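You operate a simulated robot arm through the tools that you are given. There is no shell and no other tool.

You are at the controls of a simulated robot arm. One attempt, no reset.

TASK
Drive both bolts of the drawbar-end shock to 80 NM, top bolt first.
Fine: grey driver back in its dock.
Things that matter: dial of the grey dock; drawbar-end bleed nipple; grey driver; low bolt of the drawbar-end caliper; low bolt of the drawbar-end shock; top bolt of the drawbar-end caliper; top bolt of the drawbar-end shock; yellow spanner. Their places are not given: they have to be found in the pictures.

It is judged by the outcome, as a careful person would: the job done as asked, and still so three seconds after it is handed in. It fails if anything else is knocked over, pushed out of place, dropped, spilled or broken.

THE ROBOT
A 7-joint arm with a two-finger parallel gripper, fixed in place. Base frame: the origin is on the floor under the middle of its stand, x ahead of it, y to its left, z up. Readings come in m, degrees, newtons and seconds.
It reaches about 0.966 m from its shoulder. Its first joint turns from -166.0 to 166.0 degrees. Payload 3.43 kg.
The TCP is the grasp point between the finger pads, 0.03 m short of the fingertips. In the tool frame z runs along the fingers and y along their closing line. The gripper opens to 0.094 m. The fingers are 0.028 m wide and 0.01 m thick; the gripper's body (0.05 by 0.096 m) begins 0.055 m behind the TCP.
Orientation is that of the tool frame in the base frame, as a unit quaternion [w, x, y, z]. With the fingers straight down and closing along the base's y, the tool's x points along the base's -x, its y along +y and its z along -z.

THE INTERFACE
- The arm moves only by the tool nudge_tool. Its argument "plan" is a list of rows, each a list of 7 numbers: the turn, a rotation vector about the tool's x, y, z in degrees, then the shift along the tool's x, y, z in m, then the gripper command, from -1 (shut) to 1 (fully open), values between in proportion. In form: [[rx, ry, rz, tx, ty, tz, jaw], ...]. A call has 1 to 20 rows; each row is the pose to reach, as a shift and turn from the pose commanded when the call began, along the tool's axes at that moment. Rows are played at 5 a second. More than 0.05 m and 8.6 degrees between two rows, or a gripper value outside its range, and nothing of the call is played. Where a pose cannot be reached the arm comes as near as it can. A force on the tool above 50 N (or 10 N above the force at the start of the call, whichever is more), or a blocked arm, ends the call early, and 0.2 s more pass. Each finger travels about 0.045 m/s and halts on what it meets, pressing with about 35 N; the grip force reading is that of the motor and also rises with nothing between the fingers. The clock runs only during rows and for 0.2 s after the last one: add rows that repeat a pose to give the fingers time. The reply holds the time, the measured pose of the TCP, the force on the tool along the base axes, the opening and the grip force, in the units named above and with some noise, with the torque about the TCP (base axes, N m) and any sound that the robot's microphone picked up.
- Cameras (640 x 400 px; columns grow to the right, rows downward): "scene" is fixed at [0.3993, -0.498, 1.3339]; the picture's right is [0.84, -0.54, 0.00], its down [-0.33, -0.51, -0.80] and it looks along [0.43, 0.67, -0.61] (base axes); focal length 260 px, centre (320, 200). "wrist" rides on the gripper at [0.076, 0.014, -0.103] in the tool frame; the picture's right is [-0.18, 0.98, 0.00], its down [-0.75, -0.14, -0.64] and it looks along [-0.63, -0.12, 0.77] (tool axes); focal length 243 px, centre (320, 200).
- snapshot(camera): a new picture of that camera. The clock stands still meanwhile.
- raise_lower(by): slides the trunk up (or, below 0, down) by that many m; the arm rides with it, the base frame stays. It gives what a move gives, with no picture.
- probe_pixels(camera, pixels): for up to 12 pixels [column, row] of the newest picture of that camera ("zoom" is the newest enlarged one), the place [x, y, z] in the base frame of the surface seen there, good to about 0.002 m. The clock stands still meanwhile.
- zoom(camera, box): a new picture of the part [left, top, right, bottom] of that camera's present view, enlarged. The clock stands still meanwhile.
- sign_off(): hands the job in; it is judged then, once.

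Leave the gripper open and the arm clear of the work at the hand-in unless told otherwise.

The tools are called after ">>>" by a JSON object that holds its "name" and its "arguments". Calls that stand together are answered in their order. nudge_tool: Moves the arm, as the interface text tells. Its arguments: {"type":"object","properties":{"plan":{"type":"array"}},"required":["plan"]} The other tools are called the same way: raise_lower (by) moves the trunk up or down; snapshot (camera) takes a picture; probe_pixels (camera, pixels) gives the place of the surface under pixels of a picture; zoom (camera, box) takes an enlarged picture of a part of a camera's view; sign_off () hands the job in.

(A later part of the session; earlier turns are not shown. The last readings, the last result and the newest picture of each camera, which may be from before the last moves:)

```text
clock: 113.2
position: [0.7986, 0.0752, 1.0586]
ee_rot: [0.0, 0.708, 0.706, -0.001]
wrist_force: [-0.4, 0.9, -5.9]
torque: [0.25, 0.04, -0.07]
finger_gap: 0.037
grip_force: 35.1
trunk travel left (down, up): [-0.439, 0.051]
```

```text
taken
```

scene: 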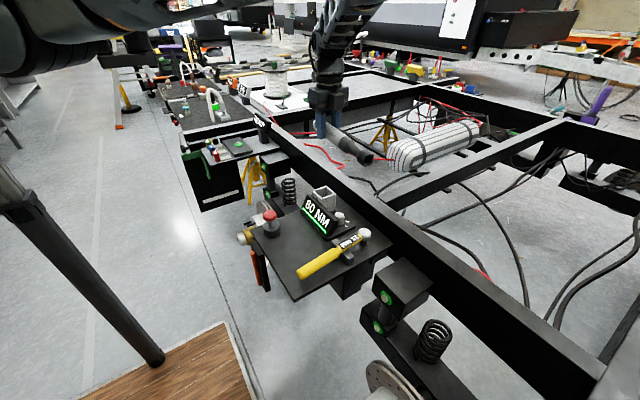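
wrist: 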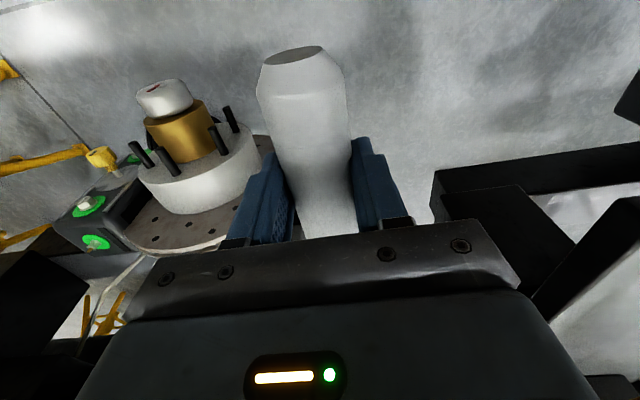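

The tip points to -y now. I tilt the tool slowly toward +y (driver tip swings down), first 44° in 4° rows.

>>> {"name": "nudge_tool", "arguments": {"plan": [[0, 4, 0, 0, 0, 0, -1], [0, 8, 0, 0, 0, 0, -1], [0, 12, 0, 0, 0, 0, -1], [0, 16, 0, 0, 0, 0, -1], [0, 20, 0, 0, 0, 0, -1], [0, 24, 0, 0, 0, 0, -1], [0, 28, 0, 0, 0, 0, -1], [0, 32, 0, 0, 0, 0, -1], [0, 36, 0, 0, 0, 0, -1], [0, 40, 0, 0, 0, 0, -1], [0, 44, 0, 0, 0, 0, -1], [0, 44, 0, 0, 0, 0, -1]]}}

>>> {"name": "snapshot", "arguments": {"camera": "scene"}}

```text
clock: 115.8
position: [0.7982, 0.0762, 1.0592]
ee_rot: [-0.265, 0.655, 0.656, 0.265]
wrist_force: [-0.2, 0.1, -5.4]
torque: [0.15, -0.03, 0.02]
finger_gap: 0.0368
grip_force: 34.8
trunk travel left (down, up): [-0.439, 0.051]
```

```text
taken
```

scene: 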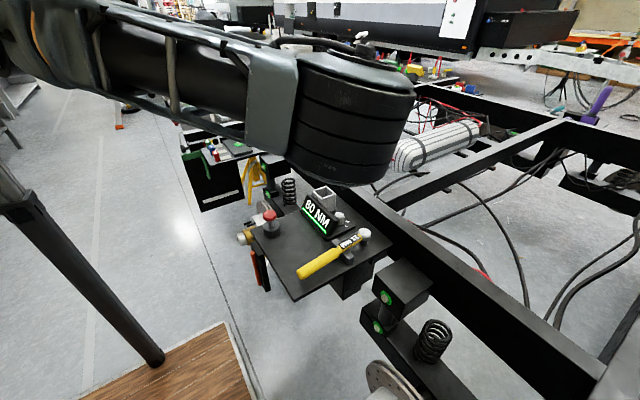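

No issues. I continue the remaining 42.5° in 3° rows.

>>> {"name": "nudge_tool", "arguments": {"plan": [[0, 3, 0, 0, 0, 0, -1], [0, 6, 0, 0, 0, 0, -1], [0, 9, 0, 0, 0, 0, -1], [0, 12, 0, 0, 0, 0, -1], [0, 15, 0, 0, 0, 0, -1], [0, 18, 0, 0, 0, 0, -1], [0, 21, 0, 0, 0, 0, -1], [0, 21, 0, 0, 0, 0, -1]]}}

>>> {"name": "snapshot", "arguments": {"camera": "scene"}}

```text
clock: 117.6
position: [0.799, 0.0764, 1.0581]
ee_rot: [-0.38, 0.597, 0.596, 0.38]
wrist_force: [-0.2, 0.5, -6.1]
torque: [-0.01, 0.04, 0.03]
finger_gap: 0.0369
grip_force: 34.8
trunk travel left (down, up): [-0.439, 0.051]
```

```text
taken
```

scene: 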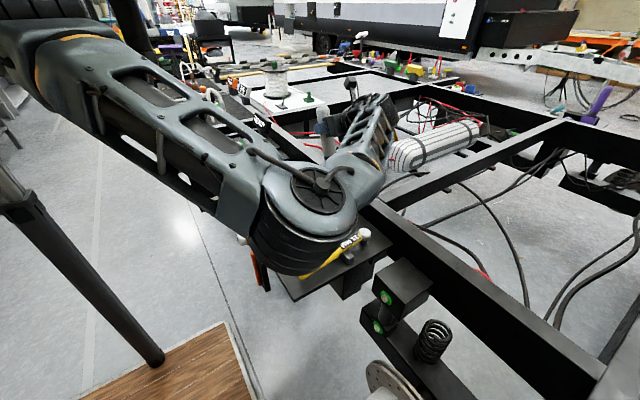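

I check how the driver sits in the hand now (around (325,130)).

>>> {"name": "zoom", "arguments": {"camera": "scene", "box": [290, 70, 390, 170]}}

>>> {"name": "snapshot", "arguments": {"camera": "wrist"}}

```text
4.00 times, centred on (340, 120) of scene
```

zoom: 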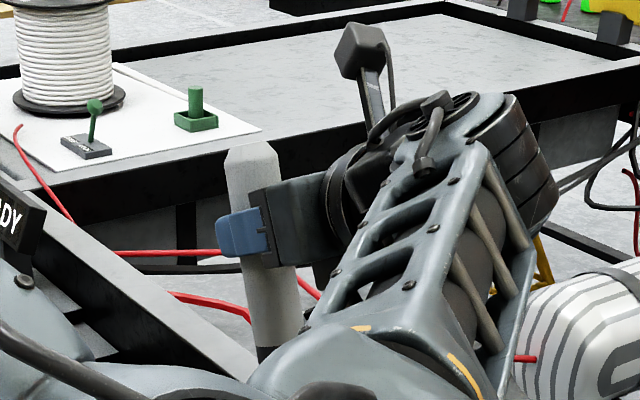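

```text
taken
```

wrist: 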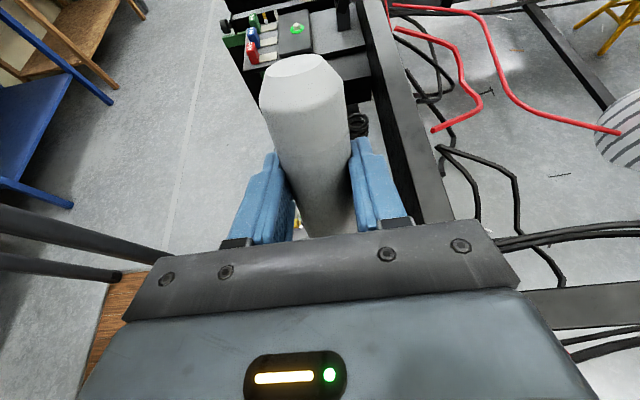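

Still held the same. I finish the last 21.5°.

>>> {"name": "nudge_tool", "arguments": {"plan": [[0, 3, 0, 0, 0, 0, -1], [0, 6, 0, 0, 0, 0, -1], [0, 9, 0, 0, 0, 0, -1], [0, 12, 0, 0, 0, 0, -1], [0, 15, 0, 0, 0, 0, -1], [0, 18, 0, 0, 0, 0, -1], [0, 21.5, 0, 0, 0, 0, -1], [0, 21.5, 0, 0, 0, 0, -1]]}}

>>> {"name": "snapshot", "arguments": {"camera": "scene"}}

>>> {"name": "zoom", "arguments": {"camera": "scene", "box": [280, 70, 400, 220]}}

```text
clock: 119.4
position: [0.7981, 0.075, 1.0582]
ee_rot: [-0.484, 0.515, 0.515, 0.484]
wrist_force: [0.4, 0.1, -5.3]
torque: [-0.11, 0.01, 0.01]
finger_gap: 0.0367
grip_force: 34.6
trunk travel left (down, up): [-0.439, 0.051]
```

```text
taken
```

scene: 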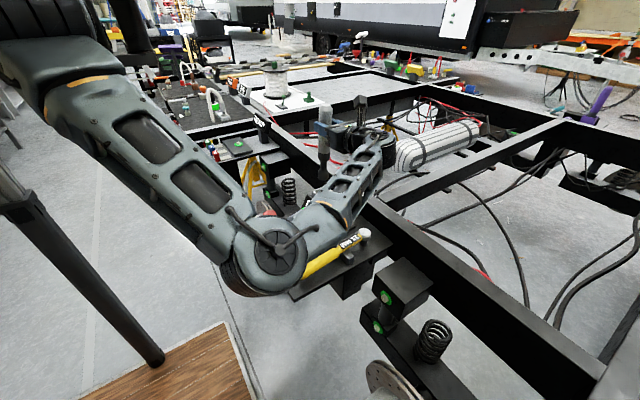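

```text
2.67 times, centred on (340, 145) of scene
```

zoom: 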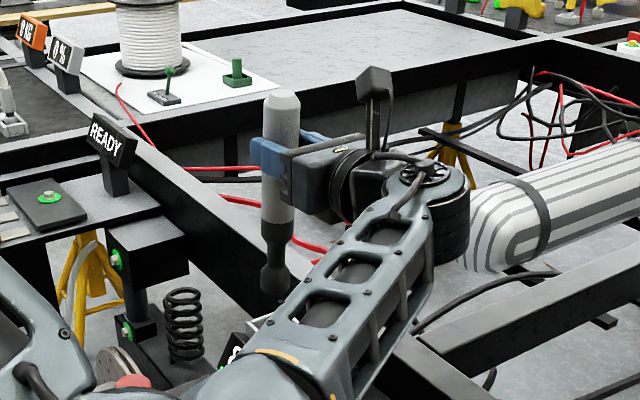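

The driver hangs upright. I probe its axis, handle and socket, from the scene view.

>>> {"name": "zoom", "arguments": {"camera": "scene", "box": [300, 95, 360, 195]}}

>>> {"name": "probe_pixels", "arguments": {"camera": "zoom", "pixels": [[225, 40], [240, 40], [255, 40], [270, 40], [225, 195], [237, 195], [250, 195], [262, 195], [222, 315], [230, 315], [240, 315], [250, 315]]}}

```text
4.00 times, centred on (330, 145) of scene
```

zoom: 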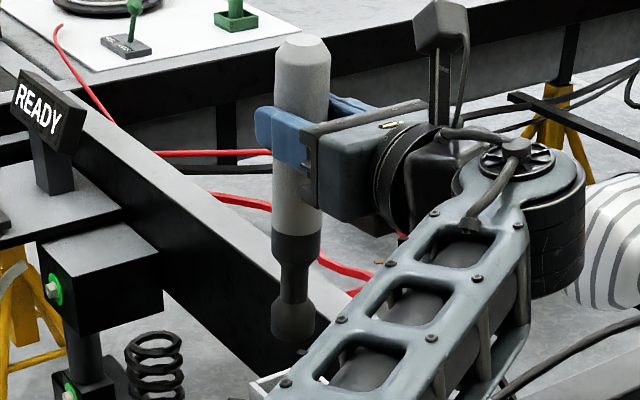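

```text
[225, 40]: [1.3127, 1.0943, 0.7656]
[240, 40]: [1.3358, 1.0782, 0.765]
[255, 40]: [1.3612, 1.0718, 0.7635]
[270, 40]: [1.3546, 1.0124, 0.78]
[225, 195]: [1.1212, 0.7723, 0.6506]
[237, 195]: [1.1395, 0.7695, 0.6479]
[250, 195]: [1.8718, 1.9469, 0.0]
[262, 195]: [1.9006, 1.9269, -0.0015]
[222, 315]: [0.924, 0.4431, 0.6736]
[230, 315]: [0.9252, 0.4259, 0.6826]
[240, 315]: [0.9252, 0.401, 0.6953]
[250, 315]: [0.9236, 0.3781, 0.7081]
```

>>> {"name": "probe_pixels", "arguments": {"camera": "zoom", "pixels": [[280, 80], [290, 80], [302, 80], [314, 80], [324, 80], [278, 220], [288, 220], [298, 220], [308, 220], [317, 220], [302, 45], [296, 270]]}}

>>> {"name": "probe_pixels", "arguments": {"camera": "zoom", "pixels": [[275, 318], [283, 318], [292, 318], [301, 318], [310, 318], [275, 240], [285, 240], [297, 240], [308, 240], [316, 240], [292, 335], [270, 380]]}}

```text
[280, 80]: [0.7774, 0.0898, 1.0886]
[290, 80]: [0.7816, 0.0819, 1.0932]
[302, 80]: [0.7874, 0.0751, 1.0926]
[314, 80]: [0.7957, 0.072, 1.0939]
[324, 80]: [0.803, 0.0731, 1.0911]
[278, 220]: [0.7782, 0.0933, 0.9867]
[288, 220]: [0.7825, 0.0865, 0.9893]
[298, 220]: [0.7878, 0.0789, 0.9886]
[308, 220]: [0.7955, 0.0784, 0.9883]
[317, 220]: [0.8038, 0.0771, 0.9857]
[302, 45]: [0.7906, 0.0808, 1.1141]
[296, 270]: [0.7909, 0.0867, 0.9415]
```

```text
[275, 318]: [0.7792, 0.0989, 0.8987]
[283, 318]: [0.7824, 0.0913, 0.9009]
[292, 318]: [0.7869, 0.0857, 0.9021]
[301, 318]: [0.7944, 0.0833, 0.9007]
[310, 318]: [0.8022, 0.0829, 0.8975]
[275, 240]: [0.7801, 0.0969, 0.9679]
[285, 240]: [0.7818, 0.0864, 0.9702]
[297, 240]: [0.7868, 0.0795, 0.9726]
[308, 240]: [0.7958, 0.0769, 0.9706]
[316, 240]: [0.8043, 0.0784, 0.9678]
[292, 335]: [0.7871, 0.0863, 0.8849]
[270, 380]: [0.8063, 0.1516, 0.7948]
```

Axis fit: x≈0.797, leaning about 3° (tip toward +y), y≈0.092 at TCP height. I correct the lean by -3.1° and shift over the dock centre (0.8195, 0.1245), staying at this height.

>>> {"name": "nudge_tool", "arguments": {"plan": [[0, -0.8, 0, 0.0005, 0.006, 0.008, -1], [0, -1.6, 0, 0.001, 0.012, 0.016, -1], [0, -2.4, 0, 0.0015, 0.018, 0.024, -1], [0, -3.1, 0, 0.002, 0.0225, 0.032, -1], [0, -3.1, 0, 0.002, 0.0225, 0.032, -1]]}}

>>> {"name": "zoom", "arguments": {"camera": "scene", "box": [300, 95, 360, 195]}}

```text
clock: 120.6
position: [0.822, 0.1084, 1.0587]
ee_rot: [-0.47, 0.528, 0.528, 0.471]
wrist_force: [0.0, 0.2, -6.5]
torque: [-0.07, -0.01, -0.03]
finger_gap: 0.0369
grip_force: 35.2
trunk travel left (down, up): [-0.439, 0.051]
```

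```text
4.00 times, centred on (330, 145) of scene
```

zoom: 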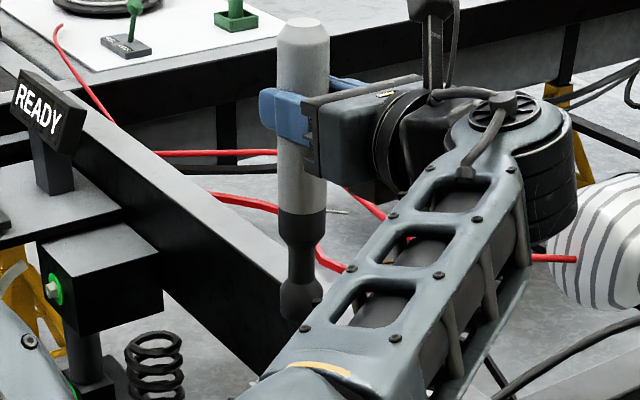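

>>> {"name": "probe_pixels", "arguments": {"camera": "zoom", "pixels": [[280, 65], [289, 65], [300, 65], [312, 65], [324, 65], [283, 200], [292, 200], [302, 200], [312, 200], [321, 200], [302, 30], [300, 260]]}}

>>> {"name": "probe_pixels", "arguments": {"camera": "zoom", "pixels": [[282, 298], [290, 298], [299, 298], [308, 298], [316, 298], [282, 225], [292, 225], [303, 225], [314, 225], [320, 225], [298, 315], [290, 312]]}}

```text
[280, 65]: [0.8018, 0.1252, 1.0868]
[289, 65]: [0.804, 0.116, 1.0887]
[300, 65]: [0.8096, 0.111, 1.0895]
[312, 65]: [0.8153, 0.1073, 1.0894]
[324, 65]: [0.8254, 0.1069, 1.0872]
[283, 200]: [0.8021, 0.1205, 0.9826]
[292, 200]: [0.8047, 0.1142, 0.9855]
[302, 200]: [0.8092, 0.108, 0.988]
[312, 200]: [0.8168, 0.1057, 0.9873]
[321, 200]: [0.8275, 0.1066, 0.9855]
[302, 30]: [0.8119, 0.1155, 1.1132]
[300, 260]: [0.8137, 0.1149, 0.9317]
```

```text
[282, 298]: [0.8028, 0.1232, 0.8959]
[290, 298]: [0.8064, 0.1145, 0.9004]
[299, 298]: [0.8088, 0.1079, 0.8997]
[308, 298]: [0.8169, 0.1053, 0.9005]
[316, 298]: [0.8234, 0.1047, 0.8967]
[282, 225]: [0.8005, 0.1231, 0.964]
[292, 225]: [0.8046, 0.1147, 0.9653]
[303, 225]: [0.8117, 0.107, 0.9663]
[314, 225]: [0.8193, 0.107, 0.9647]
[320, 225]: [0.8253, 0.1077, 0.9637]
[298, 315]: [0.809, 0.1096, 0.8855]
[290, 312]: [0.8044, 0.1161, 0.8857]
```

Axis now vertical within 1° at (0.820, 0.123); dock centre (0.8195, 0.1245). I shift 1.5 mm to +y and lower the trunk by 0.07 m to bring the socket just above the dock's rim.

>>> {"name": "nudge_tool", "arguments": {"plan": [[0, 0, 0, 0, 0, 0.0015, -1], [0, 0, 0, 0, 0, 0.0015, -1]]}}

>>> {"name": "raise_lower", "arguments": {"by": -0.07}}

>>> {"name": "snapshot", "arguments": {"camera": "scene"}}

>>> {"name": "zoom", "arguments": {"camera": "scene", "box": [290, 120, 370, 220]}}

```text
clock: 121.2
position: [0.8208, 0.1105, 1.0599]
ee_rot: [-0.471, 0.528, 0.528, 0.47]
wrist_force: [0.2, 0.9, -6.0]
torque: [-0.07, -0.02, -0.04]
finger_gap: 0.037
grip_force: 34.9
trunk travel left (down, up): [-0.439, 0.051]
```

```text
clock: 122.3
position: [0.8212, 0.1097, 0.9886]
ee_rot: [-0.47, 0.528, 0.528, 0.47]
wrist_force: [-0.6, 0.8, -6.0]
torque: [-0.08, 0.02, 0.02]
finger_gap: 0.0365
grip_force: 35.3
trunk travel left (down, up): [-0.369, 0.121]
```

```text
taken
```

scene: 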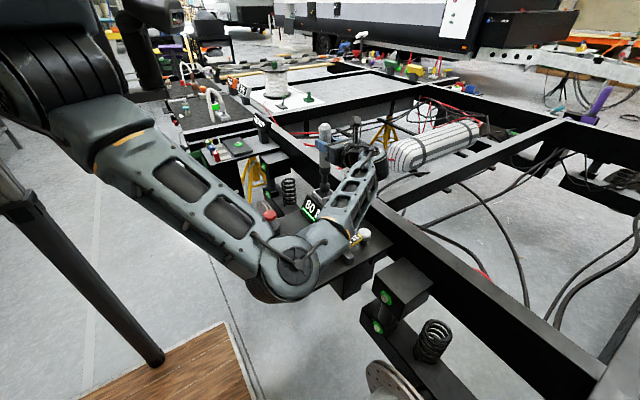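

```text
4.00 times, centred on (330, 170) of scene
```

zoom: 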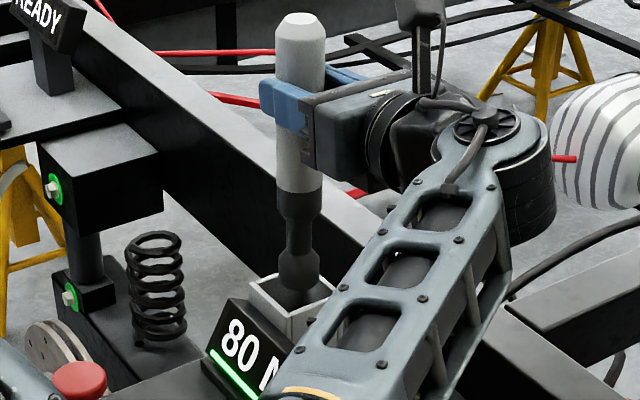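

The socket is right above the dock's opening. I probe the rim and socket to verify centring.

>>> {"name": "zoom", "arguments": {"camera": "scene", "box": [305, 170, 345, 215]}}

>>> {"name": "probe_pixels", "arguments": {"camera": "zoom", "pixels": [[225, 230], [300, 300], [200, 260], [240, 280], [270, 295], [340, 200], [370, 235], [340, 260], [390, 240], [250, 240], [300, 215], [260, 210]]}}

```text
8.89 times, centred on (325, 192) of scene
```

zoom: 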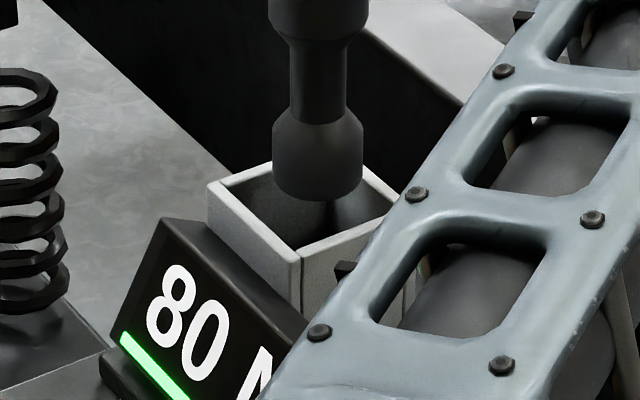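

```text
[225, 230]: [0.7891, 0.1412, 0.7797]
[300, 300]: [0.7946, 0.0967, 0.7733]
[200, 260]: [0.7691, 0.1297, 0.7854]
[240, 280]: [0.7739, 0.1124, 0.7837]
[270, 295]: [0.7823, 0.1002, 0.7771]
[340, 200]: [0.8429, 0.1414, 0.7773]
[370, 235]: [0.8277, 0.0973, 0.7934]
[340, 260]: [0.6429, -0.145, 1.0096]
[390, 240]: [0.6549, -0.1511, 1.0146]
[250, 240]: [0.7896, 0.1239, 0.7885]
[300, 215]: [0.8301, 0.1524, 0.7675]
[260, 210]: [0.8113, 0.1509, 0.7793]
```

>>> {"name": "probe_pixels", "arguments": {"camera": "zoom", "pixels": [[280, 165], [295, 165], [317, 165], [340, 165], [355, 165], [317, 195], [290, 190], [345, 190], [214, 183], [302, 252], [396, 193], [225, 180]]}}

>>> {"name": "probe_pixels", "arguments": {"camera": "zoom", "pixels": [[260, 222], [280, 240], [330, 240], [355, 228], [385, 190], [375, 180], [240, 172], [255, 166], [235, 200], [320, 215], [345, 215], [300, 230]]}}

```text
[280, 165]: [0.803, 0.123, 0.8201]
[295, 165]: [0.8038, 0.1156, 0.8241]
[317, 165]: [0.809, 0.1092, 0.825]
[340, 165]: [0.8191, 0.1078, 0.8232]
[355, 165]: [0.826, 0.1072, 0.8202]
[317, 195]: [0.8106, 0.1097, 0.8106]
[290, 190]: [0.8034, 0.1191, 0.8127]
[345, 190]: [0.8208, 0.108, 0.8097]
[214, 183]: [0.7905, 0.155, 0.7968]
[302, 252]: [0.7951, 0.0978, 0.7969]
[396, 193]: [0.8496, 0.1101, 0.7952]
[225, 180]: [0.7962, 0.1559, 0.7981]
```

```text
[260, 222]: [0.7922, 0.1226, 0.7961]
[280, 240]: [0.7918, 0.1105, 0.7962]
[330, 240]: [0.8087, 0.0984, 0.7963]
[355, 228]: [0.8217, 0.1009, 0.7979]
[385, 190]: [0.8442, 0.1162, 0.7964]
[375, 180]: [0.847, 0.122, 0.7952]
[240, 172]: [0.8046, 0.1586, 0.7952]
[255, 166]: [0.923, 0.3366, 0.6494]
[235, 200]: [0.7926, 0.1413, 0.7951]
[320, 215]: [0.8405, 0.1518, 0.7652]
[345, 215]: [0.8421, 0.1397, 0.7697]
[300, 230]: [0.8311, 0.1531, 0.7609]
```

Dock inner centre measures (0.8195, 0.127), socket (0.8205, 0.1247) — well within the 6–7 mm play. I shift 2 mm to +y and 1 mm to -x, then lower 0.05 m into the dock.

>>> {"name": "nudge_tool", "arguments": {"plan": [[0, 0, 0, 0, -0.001, 0.002, -1], [0, 0, 0, 0, -0.001, 0.002, -1]]}}

>>> {"name": "raise_lower", "arguments": {"by": -0.05}}

>>> {"name": "zoom", "arguments": {"camera": "scene", "box": [290, 130, 360, 220]}}

```text
clock: 122.9
position: [0.8205, 0.1113, 0.9889]
ee_rot: [-0.47, 0.528, 0.528, 0.471]
wrist_force: [0.0, 0.5, -6.8]
torque: [-0.05, 0.01, 0.02]
finger_gap: 0.0367
grip_force: 35.4
trunk travel left (down, up): [-0.369, 0.121]
```

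```text
clock: 123.8
position: [0.8198, 0.1112, 0.9379]
ee_rot: [-0.47, 0.528, 0.528, 0.47]
wrist_force: [-0.6, 0.1, -6.4]
torque: [-0.04, 0.0, -0.03]
finger_gap: 0.0366
grip_force: 34.9
trunk travel left (down, up): [-0.319, 0.171]
```

```text
4.44 times, centred on (325, 175) of scene
```

zoom: 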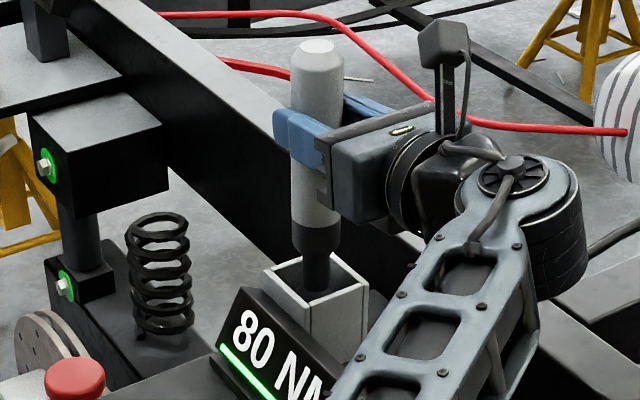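

The socket is inside the dock without touching (force is just the weight). I lower another 0.03 m.

>>> {"name": "raise_lower", "arguments": {"by": -0.03}}

>>> {"name": "zoom", "arguments": {"camera": "scene", "box": [290, 130, 360, 220]}}

```text
clock: 124.5
position: [0.8187, 0.1119, 0.9076]
ee_rot: [-0.47, 0.528, 0.528, 0.47]
wrist_force: [-0.8, -0.6, -4.9]
torque: [-0.09, 0.03, -0.01]
finger_gap: 0.0366
grip_force: 34.9
trunk travel left (down, up): [-0.289, 0.201]
```

```text
4.44 times, centred on (325, 175) of scene
```

zoom: 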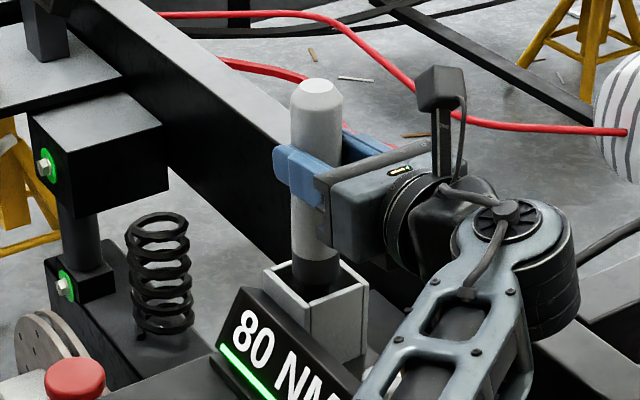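

Nearly home. I probe the driver's top height (it stood at z≈0.961 originally).

>>> {"name": "probe_pixels", "arguments": {"camera": "zoom", "pixels": [[317, 85], [310, 83], [322, 88], [317, 110]]}}

>>> {"name": "raise_lower", "arguments": {"by": -0.004}}

```text
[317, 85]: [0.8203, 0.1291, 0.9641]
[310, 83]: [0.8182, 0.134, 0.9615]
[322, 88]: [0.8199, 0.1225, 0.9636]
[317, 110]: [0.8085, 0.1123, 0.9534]
```

```text
clock: 125.1
position: [0.8198, 0.1114, 0.905]
ee_rot: [-0.47, 0.528, 0.528, 0.47]
wrist_force: [0.0, -1.2, -0.4]
torque: [0.02, 0.03, 0.01]
finger_gap: 0.0369
grip_force: 34.6
trunk travel left (down, up): [-0.285, 0.205]
```

The weight reading has gone to ~0: the driver stands on the dock's floor. I open the gripper.

>>> {"name": "nudge_tool", "arguments": {"plan": [[0, 0, 0, 0, 0, 0, -0.1], [0, 0, 0, 0, 0, 0, 0.2], [0, 0, 0, 0, 0, 0, 0.6], [0, 0, 0, 0, 0, 0, 1], [0, 0, 0, 0, 0, 0, 1], [0, 0, 0, 0, 0, 0, 1]]}}

>>> {"name": "zoom", "arguments": {"camera": "scene", "box": [290, 130, 360, 220]}}

>>> {"name": "snapshot", "arguments": {"camera": "wrist"}}

```text
clock: 126.5
position: [0.8192, 0.112, 0.9037]
ee_rot: [-0.47, 0.528, 0.528, 0.471]
wrist_force: [-0.1, 0.2, 0.3]
torque: [0.02, 0.0, -0.02]
finger_gap: 0.0939
grip_force: 0.1
trunk travel left (down, up): [-0.285, 0.205]
```

```text
4.44 times, centred on (325, 175) of scene
```

zoom: 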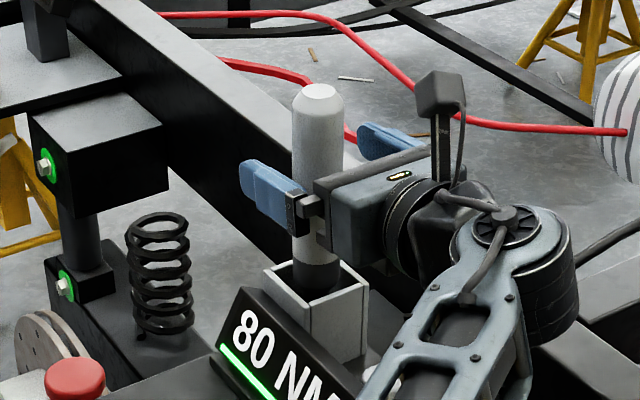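

```text
taken
```

wrist: 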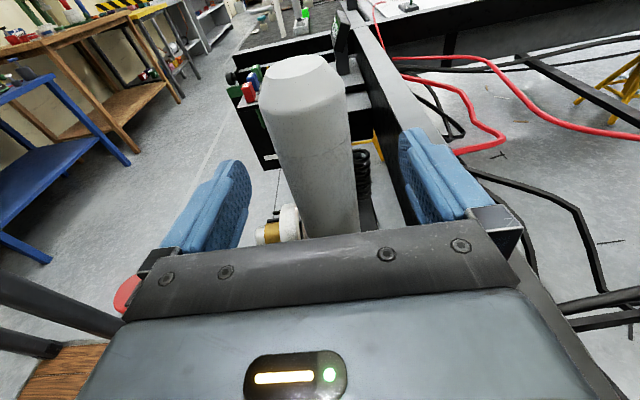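

The driver stands free in its dock between the open fingers. I raise the trunk straight up by 0.17 m to clear it.

>>> {"name": "raise_lower", "arguments": {"by": 0.17}}

>>> {"name": "snapshot", "arguments": {"camera": "scene"}}

>>> {"name": "zoom", "arguments": {"camera": "scene", "box": [280, 130, 400, 280]}}

```text
clock: 128.4
position: [0.8185, 0.1117, 1.0729]
ee_rot: [-0.47, 0.528, 0.528, 0.471]
wrist_force: [-0.3, -0.7, -0.3]
torque: [-0.01, -0.06, -0.01]
finger_gap: 0.094
grip_force: 0.0
trunk travel left (down, up): [-0.455, 0.035]
```

```text
taken
```

scene: 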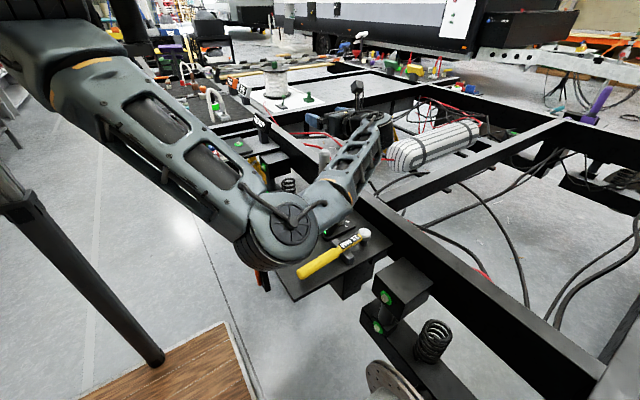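

```text
2.67 times, centred on (340, 205) of scene
```

zoom: 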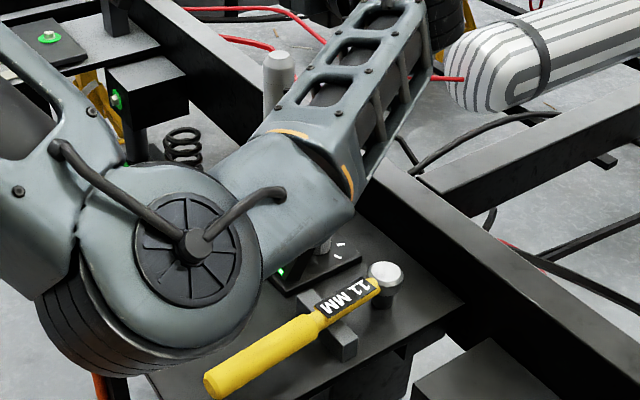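

The driver is clear below. I tilt the empty hand back to pointing down (fingertips stay above z 1.04, the driver's top is 0.96).

>>> {"name": "nudge_tool", "arguments": {"plan": [[0, -6, 0, 0, 0, -0.003, 1], [0, -12, 0, 0, 0, -0.006, 1], [0, -18, 0, 0, 0, -0.009, 1], [0, -24, 0, 0, 0, -0.012, 1], [0, -30, 0, 0, 0, -0.015, 1], [0, -36, 0, 0, 0, -0.018, 1], [0, -42, 0, 0, 0, -0.021, 1], [0, -48, 0, 0, 0, -0.024, 1], [0, -54, 0, 0, 0, -0.027, 1], [0, -60, 0, 0, 0, -0.03, 1], [0, -66, 0, 0, 0, -0.033, 1], [0, -72, 0, 0, 0, -0.036, 1], [0, -78, 0, 0, 0, -0.039, 1], [0, -83.4, 0, 0, 0, -0.042, 1], [0, -83.4, 0, 0, 0, -0.042, 1]]}}

>>> {"name": "snapshot", "arguments": {"camera": "scene"}}

>>> {"name": "zoom", "arguments": {"camera": "scene", "box": [260, 140, 400, 290]}}

```text
clock: 131.6
position: [0.8191, 0.0706, 1.0788]
ee_rot: [0.0, 0.707, 0.707, 0.0]
wrist_force: [-0.1, 0.3, 0.6]
torque: [0.0, 0.0, 0.0]
finger_gap: 0.094
grip_force: 0.0
trunk travel left (down, up): [-0.455, 0.035]
```

```text
taken
```

scene: 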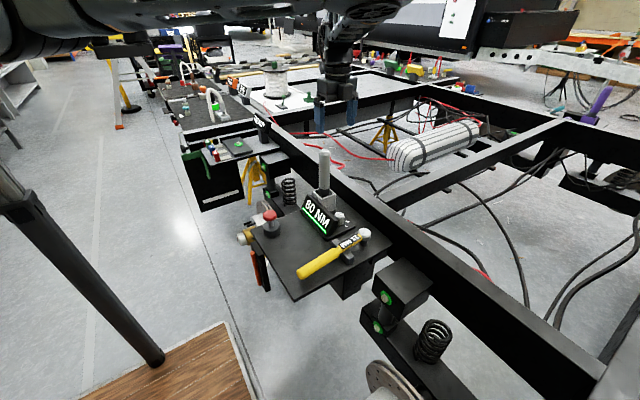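

```text
2.67 times, centred on (330, 215) of scene
```

zoom: 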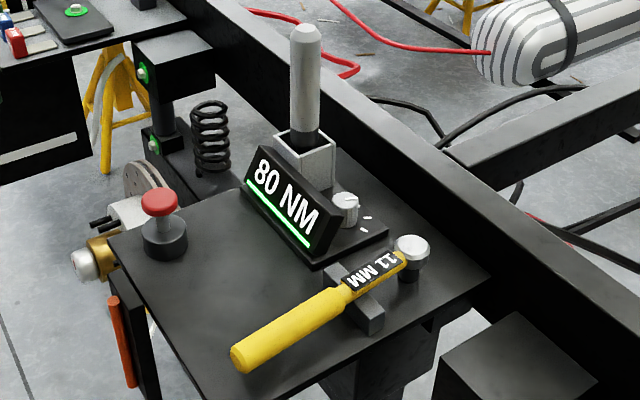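

The driver stands in its dock, the display reads 80 NM with a green bar. I check the spanner against the first picture's framing and both bolts once more.

>>> {"name": "zoom", "arguments": {"camera": "scene", "box": [220, 130, 420, 255]}}

>>> {"name": "probe_pixels", "arguments": {"camera": "scene", "pixels": [[300, 268], [365, 234], [340, 216], [324, 155], [324, 190], [270, 216]]}}

>>> {"name": "zoom", "arguments": {"camera": "scene", "box": [330, 240, 530, 365]}}

```text
3.20 times, centred on (320, 192) of scene
```

zoom: 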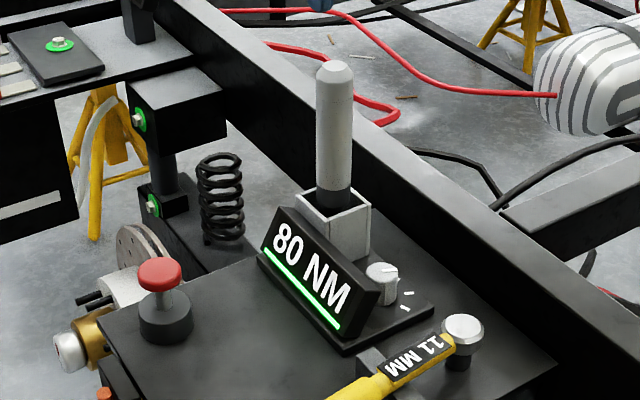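

```text
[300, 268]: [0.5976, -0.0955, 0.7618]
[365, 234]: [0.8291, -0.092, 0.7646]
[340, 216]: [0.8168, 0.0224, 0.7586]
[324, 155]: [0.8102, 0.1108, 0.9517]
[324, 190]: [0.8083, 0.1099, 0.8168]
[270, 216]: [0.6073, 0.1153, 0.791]
```

```text
3.20 times, centred on (430, 302) of scene
```

zoom: 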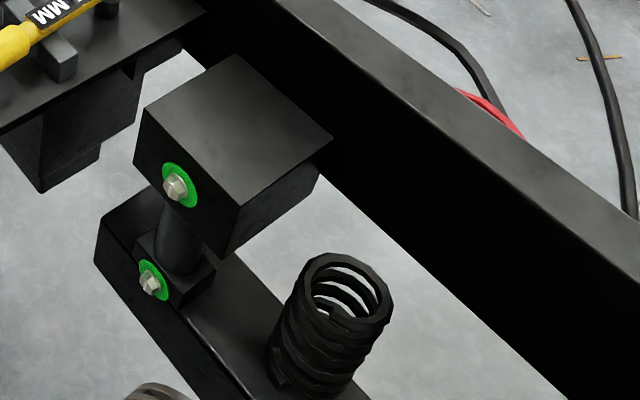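

Both shock bolts are green and the driver stands in the dock. To judge the spanner exactly, I return the hand to its starting pose (0.67, 0.189, 1.16), from which I have a reference wrist picture.

>>> {"name": "nudge_tool", "arguments": {"plan": [[0, 0, -7.5, 0.0099, -0.0124, -0.0068, 1], [0, 0, -15, 0.0197, -0.0249, -0.0135, 1], [0, 0, -22.5, 0.0296, -0.0373, -0.0203, 1], [0, 0, -30, 0.0394, -0.0497, -0.0271, 1], [0, 0, -37.5, 0.0493, -0.0621, -0.0338, 1], [0, 0, -45, 0.0592, -0.0746, -0.0406, 1], [0, 0, -52.5, 0.069, -0.087, -0.0474, 1], [0, 0, -60, 0.0789, -0.0994, -0.0541, 1], [0, 0, -67.5, 0.0887, -0.1118, -0.0609, 1], [0, 0, -75, 0.0986, -0.1243, -0.0677, 1], [0, 0, -82.5, 0.1084, -0.1367, -0.0744, 1], [0, 0, -90, 0.1183, -0.1491, -0.0812, 1], [0, 0, -90, 0.1183, -0.1491, -0.0812, 1]]}}

>>> {"name": "snapshot", "arguments": {"camera": "wrist"}}

>>> {"name": "snapshot", "arguments": {"camera": "scene"}}

```text
clock: 134.4
position: [0.67, 0.1879, 1.1618]
ee_rot: [0.0, -0.001, 1.0, 0.0]
wrist_force: [-0.4, 0.9, -0.3]
torque: [-0.04, 0.01, 0.0]
finger_gap: 0.0941
grip_force: 0.0
trunk travel left (down, up): [-0.455, 0.035]
```

```text
taken
```

wrist: 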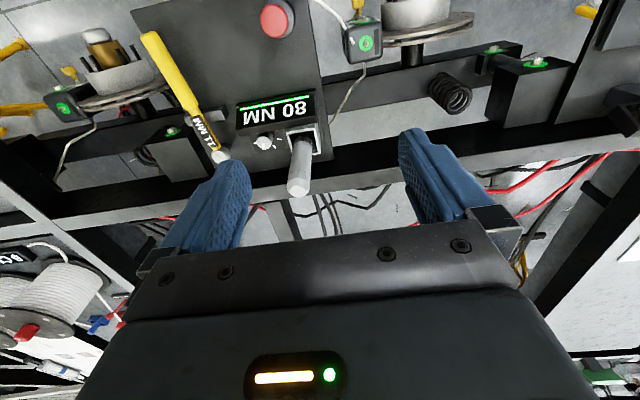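

```text
taken
```

scene: 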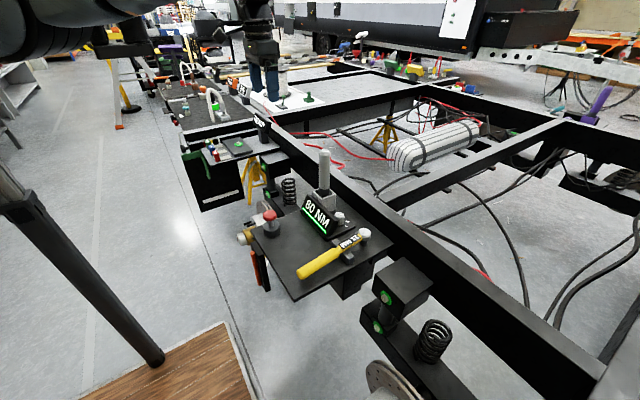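

Compared with the reference, the spanner's handle end has moved from about column 161 to 149 — it was swung a little by the falling driver (about 2 cm at the handle's end). I compare with identical zooms and probe it.

>>> {"name": "zoom", "arguments": {"camera": "wrist", "box": [0, 80, 240, 230]}}

>>> {"name": "zoom", "arguments": {"camera": "wrist", "box": [100, 10, 260, 170]}}

>>> {"name": "probe_pixels", "arguments": {"camera": "zoom", "pixels": [[205, 70], [230, 110], [255, 150], [280, 200], [300, 235], [320, 275], [345, 320], [360, 350], [215, 60], [310, 215], [260, 215], [375, 250]]}}

```text
2.67 times, centred on (120, 155) of wrist
```

zoom: 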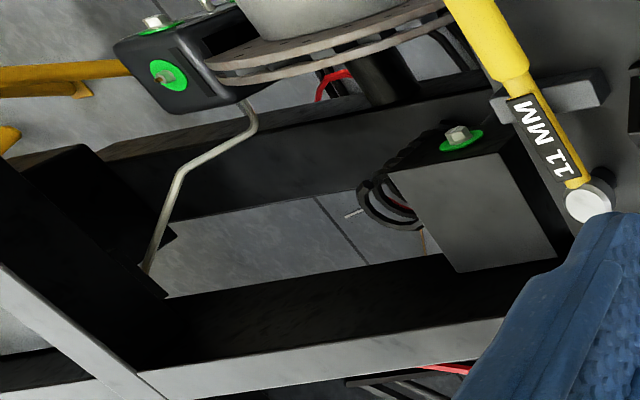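

```text
2.50 times, centred on (180, 90) of wrist
```

zoom: 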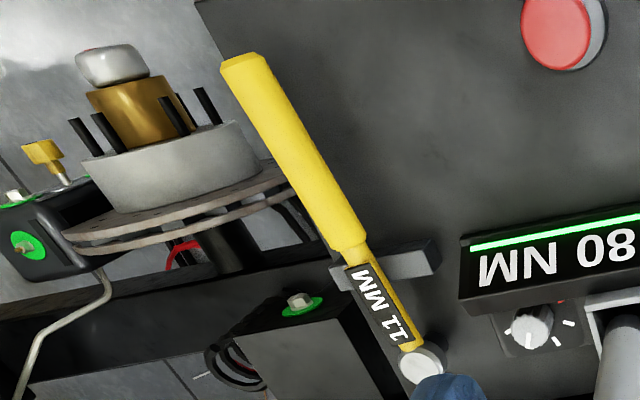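

```text
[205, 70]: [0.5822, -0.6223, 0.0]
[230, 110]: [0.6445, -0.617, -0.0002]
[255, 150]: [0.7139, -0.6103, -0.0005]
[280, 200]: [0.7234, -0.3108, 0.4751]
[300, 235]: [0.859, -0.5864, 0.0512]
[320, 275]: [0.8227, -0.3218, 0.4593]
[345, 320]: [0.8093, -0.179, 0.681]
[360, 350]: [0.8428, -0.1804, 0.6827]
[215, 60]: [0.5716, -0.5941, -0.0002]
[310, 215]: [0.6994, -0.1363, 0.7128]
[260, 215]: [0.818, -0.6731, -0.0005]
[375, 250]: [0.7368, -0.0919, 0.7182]
```

The spanner's head is where it was but the handle seems swung by a few degrees. I go to the pose of an earlier pre-drop enlargement (0.67, 0.103, 1.201) for an exact comparison.

>>> {"name": "nudge_tool", "arguments": {"plan": [[0, 0, 0, 0, -0.03, -0.014, 1], [0, 0, 0, 0, -0.06, -0.027, 1], [0, 0, 0, 0, -0.0848, -0.0393, 1], [0, 0, 0, 0, -0.0848, -0.0393, 1]]}}

>>> {"name": "zoom", "arguments": {"camera": "wrist", "box": [220, 70, 380, 170]}}

>>> {"name": "snapshot", "arguments": {"camera": "wrist"}}

```text
clock: 135.4
position: [0.6688, 0.1017, 1.1994]
ee_rot: [0.0, 0.0, 1.0, 0.0]
wrist_force: [0.6, 0.9, -0.2]
torque: [-0.01, 0.0, 0.02]
finger_gap: 0.094
grip_force: 0.1
trunk travel left (down, up): [-0.455, 0.035]
```

```text
4.00 times, centred on (300, 120) of wrist
```

zoom: 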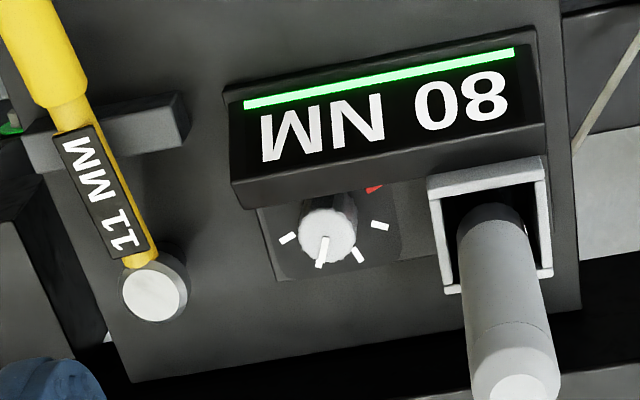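

```text
taken
```

wrist: 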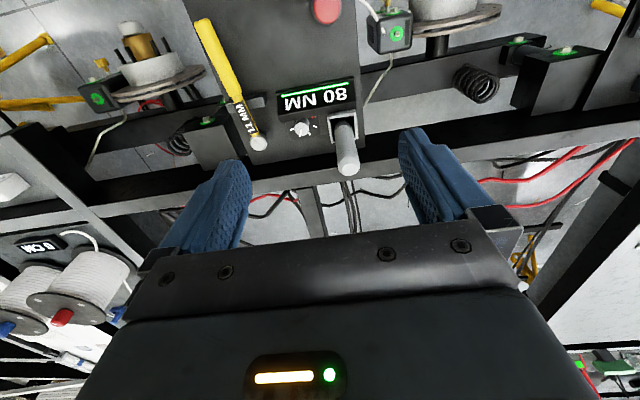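

The rest block and panel match; the handle is swung about 4° around its head (≈1.5–2 cm at its end). I'll straighten it gently by pushing the handle back sideways. First I measure the handle's present position.

>>> {"name": "zoom", "arguments": {"camera": "wrist", "box": [180, 10, 280, 160]}}

>>> {"name": "probe_pixels", "arguments": {"camera": "zoom", "pixels": [[245, 40], [255, 75], [265, 110], [278, 150], [290, 185], [243, 110], [288, 108], [310, 215], [330, 265], [357, 335], [232, 60], [272, 58]]}}

```text
2.67 times, centred on (230, 85) of wrist
```

zoom: 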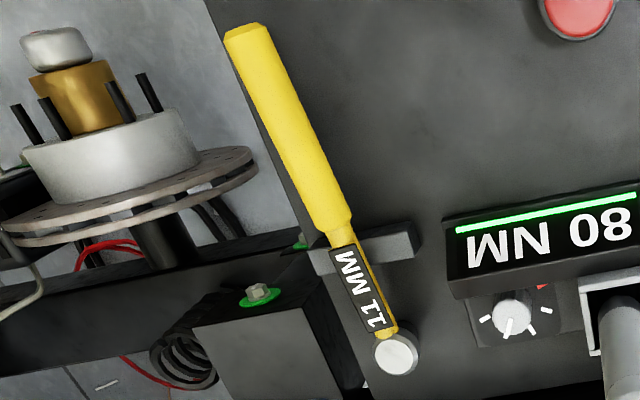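

```text
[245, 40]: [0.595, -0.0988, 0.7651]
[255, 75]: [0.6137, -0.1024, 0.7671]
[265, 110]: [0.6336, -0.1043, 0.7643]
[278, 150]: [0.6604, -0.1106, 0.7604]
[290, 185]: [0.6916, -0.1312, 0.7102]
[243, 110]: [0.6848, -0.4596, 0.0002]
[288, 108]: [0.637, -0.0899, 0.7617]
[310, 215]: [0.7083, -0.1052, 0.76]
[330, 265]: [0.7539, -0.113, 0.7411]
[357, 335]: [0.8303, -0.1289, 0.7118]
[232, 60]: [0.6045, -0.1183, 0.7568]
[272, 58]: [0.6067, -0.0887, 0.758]
```

>>> {"name": "probe_pixels", "arguments": {"camera": "zoom", "pixels": [[248, 42], [261, 75], [273, 110], [285, 140], [297, 170], [310, 200], [325, 220], [341, 236], [360, 285], [380, 320], [397, 353], [385, 335]]}}

>>> {"name": "probe_pixels", "arguments": {"camera": "zoom", "pixels": [[228, 42], [266, 42], [253, 110], [293, 110], [275, 170], [320, 170], [290, 210], [350, 210], [375, 353], [418, 353], [400, 235], [320, 255]]}}

```text
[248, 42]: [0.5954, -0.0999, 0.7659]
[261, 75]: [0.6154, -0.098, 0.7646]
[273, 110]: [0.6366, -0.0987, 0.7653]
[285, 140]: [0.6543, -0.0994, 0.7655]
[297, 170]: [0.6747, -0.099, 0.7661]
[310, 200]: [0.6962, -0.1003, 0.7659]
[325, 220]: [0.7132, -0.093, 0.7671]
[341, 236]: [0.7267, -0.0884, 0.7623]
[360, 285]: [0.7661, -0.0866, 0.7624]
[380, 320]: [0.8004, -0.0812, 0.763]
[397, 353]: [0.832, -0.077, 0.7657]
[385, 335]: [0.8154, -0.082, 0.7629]
```

```text
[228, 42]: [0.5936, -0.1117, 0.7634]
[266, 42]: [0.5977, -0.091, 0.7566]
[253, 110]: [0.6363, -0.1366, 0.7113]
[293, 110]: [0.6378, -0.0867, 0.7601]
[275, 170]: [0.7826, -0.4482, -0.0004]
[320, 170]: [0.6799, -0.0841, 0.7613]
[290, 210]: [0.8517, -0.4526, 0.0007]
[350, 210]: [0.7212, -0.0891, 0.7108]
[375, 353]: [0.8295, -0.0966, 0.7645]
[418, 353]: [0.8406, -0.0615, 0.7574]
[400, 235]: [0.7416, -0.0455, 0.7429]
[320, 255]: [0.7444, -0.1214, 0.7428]
```

The spanner's axis now runs from its head (0.832,-0.079) to the handle end (0.595,-0.100); before it was parallel to x at y≈-0.08. I'll push the handle end ≈18 mm to +y with the closed fingers. First I move there high up, closing the fingers.

>>> {"name": "nudge_tool", "arguments": {"plan": [[0, 0, 0, 0.0077, -0.0343, 0.0143, 0.6], [0, 0, 0, 0.0154, -0.0686, 0.0286, 0], [0, 0, 0, 0.0231, -0.1029, 0.0429, -0.5], [0, 0, 0, 0.0309, -0.1373, 0.0571, -1], [0, 0, 0, 0.0386, -0.1716, 0.0714, -1], [0, 0, 0, 0.0463, -0.2059, 0.0857, -1], [0, 0, 0, 0.054, -0.2402, 0.1, -1], [0, 0, 0, 0.054, -0.2402, 0.1, -1]]}}

>>> {"name": "snapshot", "arguments": {"camera": "scene"}}

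```text
clock: 137.2
position: [0.6163, -0.1376, 1.0982]
ee_rot: [0.0, 0.0, 1.0, 0.0]
wrist_force: [0.3, 1.0, 0.2]
torque: [0.0, 0.02, -0.03]
finger_gap: 0.0
grip_force: 32.8
trunk travel left (down, up): [-0.455, 0.035]
```

```text
taken
```

scene: 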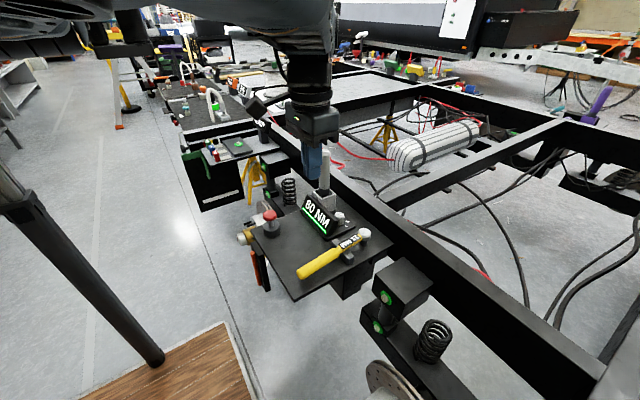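

In place above. I lower by trunk 0.27 m to z≈0.83 and check the clearance beside the handle.

>>> {"name": "raise_lower", "arguments": {"by": -0.27}}

>>> {"name": "snapshot", "arguments": {"camera": "scene"}}

>>> {"name": "snapshot", "arguments": {"camera": "wrist"}}

```text
clock: 139.9
position: [0.6168, -0.1363, 0.8277]
ee_rot: [0.0, 0.0, 1.0, 0.0]
wrist_force: [-0.4, 0.2, -0.8]
torque: [0.0, 0.0, -0.01]
finger_gap: 0.0
grip_force: 33.1
trunk travel left (down, up): [-0.185, 0.305]
```

```text
taken
```

scene: 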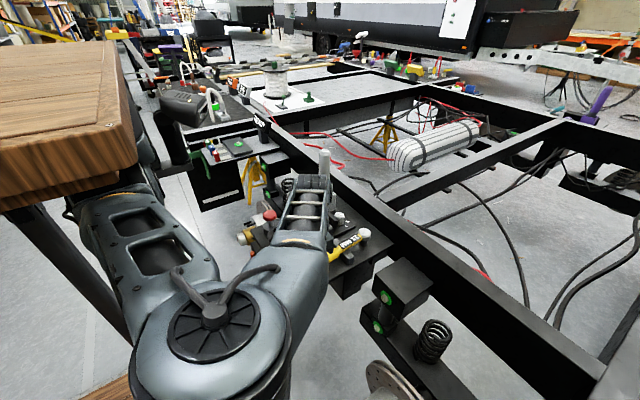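

```text
taken
```

wrist: 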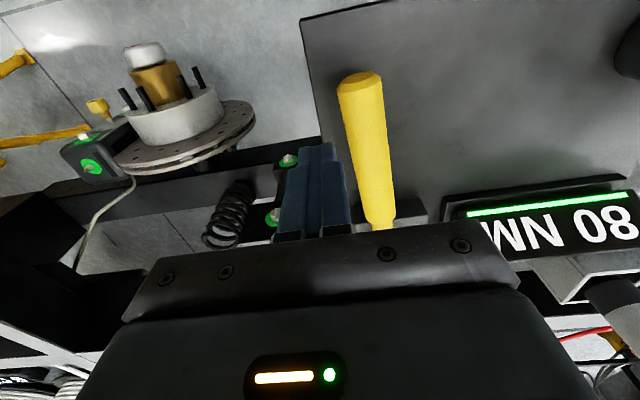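

The closed fingers are just left of the handle with ~1 cm gap. I lower another 0.06 m.

>>> {"name": "raise_lower", "arguments": {"by": -0.06}}

>>> {"name": "snapshot", "arguments": {"camera": "wrist"}}

>>> {"name": "probe_pixels", "arguments": {"camera": "wrist", "pixels": [[350, 60], [360, 100], [370, 140], [380, 180], [340, 170], [345, 200], [400, 100], [340, 100], [330, 60], [385, 60]]}}

```text
clock: 140.9
position: [0.6164, -0.1366, 0.7681]
ee_rot: [0.0, 0.0, 1.0, -0.001]
wrist_force: [0.8, -0.7, 0.0]
torque: [0.02, -0.02, 0.02]
finger_gap: 0.0
grip_force: 33.0
trunk travel left (down, up): [-0.125, 0.365]
```

```text
taken
```

wrist: 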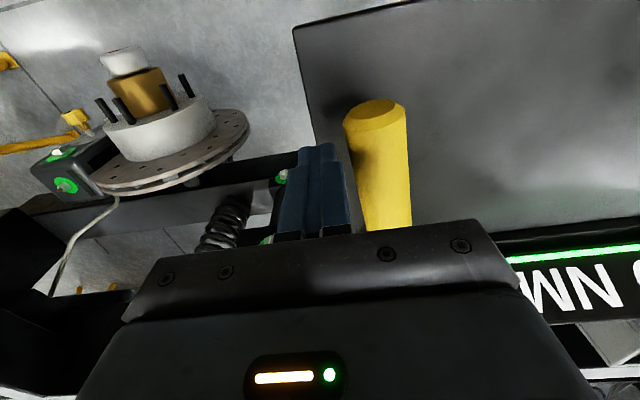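

```text
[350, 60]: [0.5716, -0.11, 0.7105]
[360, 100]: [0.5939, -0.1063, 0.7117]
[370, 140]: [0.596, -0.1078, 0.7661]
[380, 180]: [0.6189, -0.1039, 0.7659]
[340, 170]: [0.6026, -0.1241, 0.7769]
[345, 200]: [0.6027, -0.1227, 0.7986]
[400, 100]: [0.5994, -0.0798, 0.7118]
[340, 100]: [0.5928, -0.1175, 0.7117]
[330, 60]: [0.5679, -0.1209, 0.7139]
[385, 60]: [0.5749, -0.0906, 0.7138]
```

Contact face at y≈-0.123, handle side at ≈-0.114. I push slowly to +y, 2 mm per row, first 20 mm, watching the force.

>>> {"name": "nudge_tool", "arguments": {"plan": [[0, 0, 0, 0, 0.003, 0, -1], [0, 0, 0, 0, 0.006, 0, -1], [0, 0, 0, 0, 0.008, 0, -1], [0, 0, 0, 0, 0.01, 0, -1], [0, 0, 0, 0, 0.012, 0, -1], [0, 0, 0, 0, 0.014, 0, -1], [0, 0, 0, 0, 0.016, 0, -1], [0, 0, 0, 0, 0.018, 0, -1], [0, 0, 0, 0, 0.02, 0, -1], [0, 0, 0, 0, 0.02, 0, -1]]}}

>>> {"name": "snapshot", "arguments": {"camera": "wrist"}}

>>> {"name": "zoom", "arguments": {"camera": "scene", "box": [280, 180, 400, 290]}}

```text
clock: 143.2
position: [0.6156, -0.1161, 0.7684]
ee_rot: [0.0, 0.0, 1.0, -0.001]
wrist_force: [0.5, -0.7, 0.8]
torque: [0.01, -0.02, -0.04]
finger_gap: 0.0
grip_force: 33.2
trunk travel left (down, up): [-0.125, 0.365]
```

```text
taken
```

wrist: 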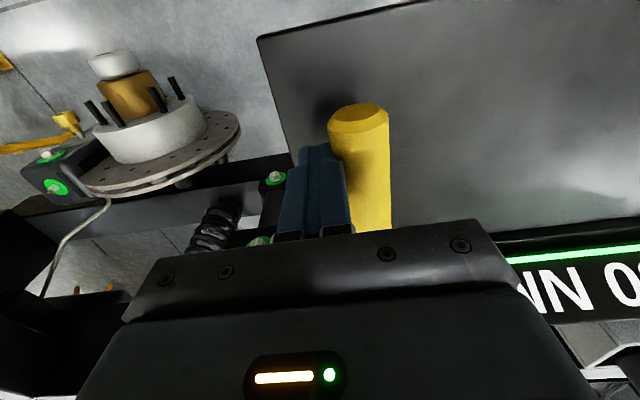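

```text
3.64 times, centred on (340, 235) of scene
```

zoom: 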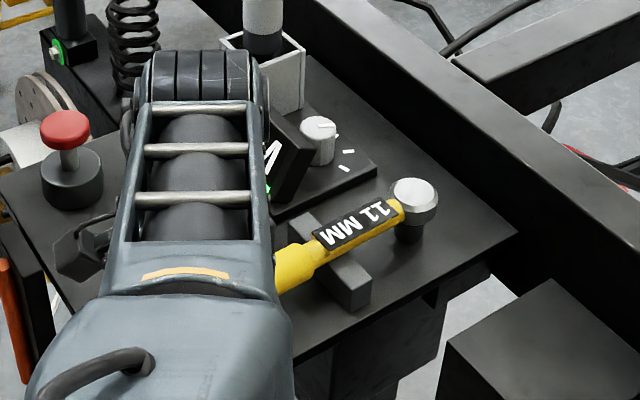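

The handle is moving along with hardly any force. I probe where it is now.

>>> {"name": "probe_pixels", "arguments": {"camera": "wrist", "pixels": [[345, 118], [358, 118], [372, 118], [385, 130], [355, 145], [365, 145], [375, 145], [385, 145], [370, 180], [380, 180], [388, 180], [360, 180]]}}

>>> {"name": "probe_pixels", "arguments": {"camera": "zoom", "pixels": [[280, 260], [300, 255], [340, 230], [370, 215], [398, 205], [415, 190], [402, 190], [430, 195], [295, 270], [290, 245], [410, 205], [413, 182]]}}

```text
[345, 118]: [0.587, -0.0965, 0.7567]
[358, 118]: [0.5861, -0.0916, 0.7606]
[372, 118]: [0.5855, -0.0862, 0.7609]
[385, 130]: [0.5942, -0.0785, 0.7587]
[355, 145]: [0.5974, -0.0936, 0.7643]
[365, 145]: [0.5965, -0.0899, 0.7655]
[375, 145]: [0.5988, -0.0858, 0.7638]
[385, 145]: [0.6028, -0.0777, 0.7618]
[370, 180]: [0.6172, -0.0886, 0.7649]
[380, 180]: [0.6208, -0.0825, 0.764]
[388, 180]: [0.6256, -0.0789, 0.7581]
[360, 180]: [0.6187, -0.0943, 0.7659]
```

```text
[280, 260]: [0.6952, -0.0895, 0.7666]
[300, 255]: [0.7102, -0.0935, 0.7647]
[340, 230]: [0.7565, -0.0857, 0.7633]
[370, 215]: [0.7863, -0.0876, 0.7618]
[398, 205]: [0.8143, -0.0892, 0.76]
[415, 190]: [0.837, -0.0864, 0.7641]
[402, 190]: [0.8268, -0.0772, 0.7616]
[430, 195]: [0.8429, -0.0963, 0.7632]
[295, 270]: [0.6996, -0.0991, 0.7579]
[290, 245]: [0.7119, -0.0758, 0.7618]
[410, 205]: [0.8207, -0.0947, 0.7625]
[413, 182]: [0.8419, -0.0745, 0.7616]
```

The handle moved about 1 cm to y≈-0.089; by my comparison it should be at ≈-0.083. I push 6 mm more.

>>> {"name": "nudge_tool", "arguments": {"plan": [[0, 0, 0, 0, 0.002, 0, -1], [0, 0, 0, 0, 0.004, 0, -1], [0, 0, 0, 0, 0.006, 0, -1], [0, 0, 0, 0, 0.006, 0, -1]]}}

>>> {"name": "nudge_tool", "arguments": {"plan": [[0, 0, 0, 0, -0.008, 0, -1], [0, 0, 0, 0, -0.018, 0, -1], [0, 0, 0, 0, -0.028, 0, -1], [0, 0, 0, 0, -0.03, -0.03, -1], [0, 0, 0, 0, -0.03, -0.07, -1], [0, 0, 0, 0, -0.03, -0.1, -1], [0, 0, 0, 0, -0.03, -0.1, -1]]}}

>>> {"name": "snapshot", "arguments": {"camera": "wrist"}}

```text
clock: 144.2
position: [0.617, -0.109, 0.7677]
ee_rot: [0.0, 0.0, 1.0, 0.0]
wrist_force: [1.0, 0.3, 0.6]
torque: [-0.01, -0.03, -0.02]
finger_gap: 0.0
grip_force: 33.1
trunk travel left (down, up): [-0.125, 0.365]
```

```text
clock: 145.8
position: [0.6164, -0.1396, 0.8693]
ee_rot: [0.0, 0.0, 1.0, 0.0]
wrist_force: [0.5, -0.2, 0.6]
torque: [0.01, 0.01, -0.02]
finger_gap: 0.0002
grip_force: 33.4
trunk travel left (down, up): [-0.125, 0.365]
```

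```text
taken
```

wrist: 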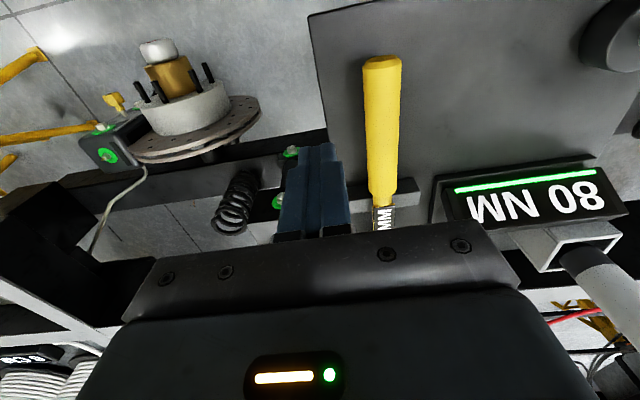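

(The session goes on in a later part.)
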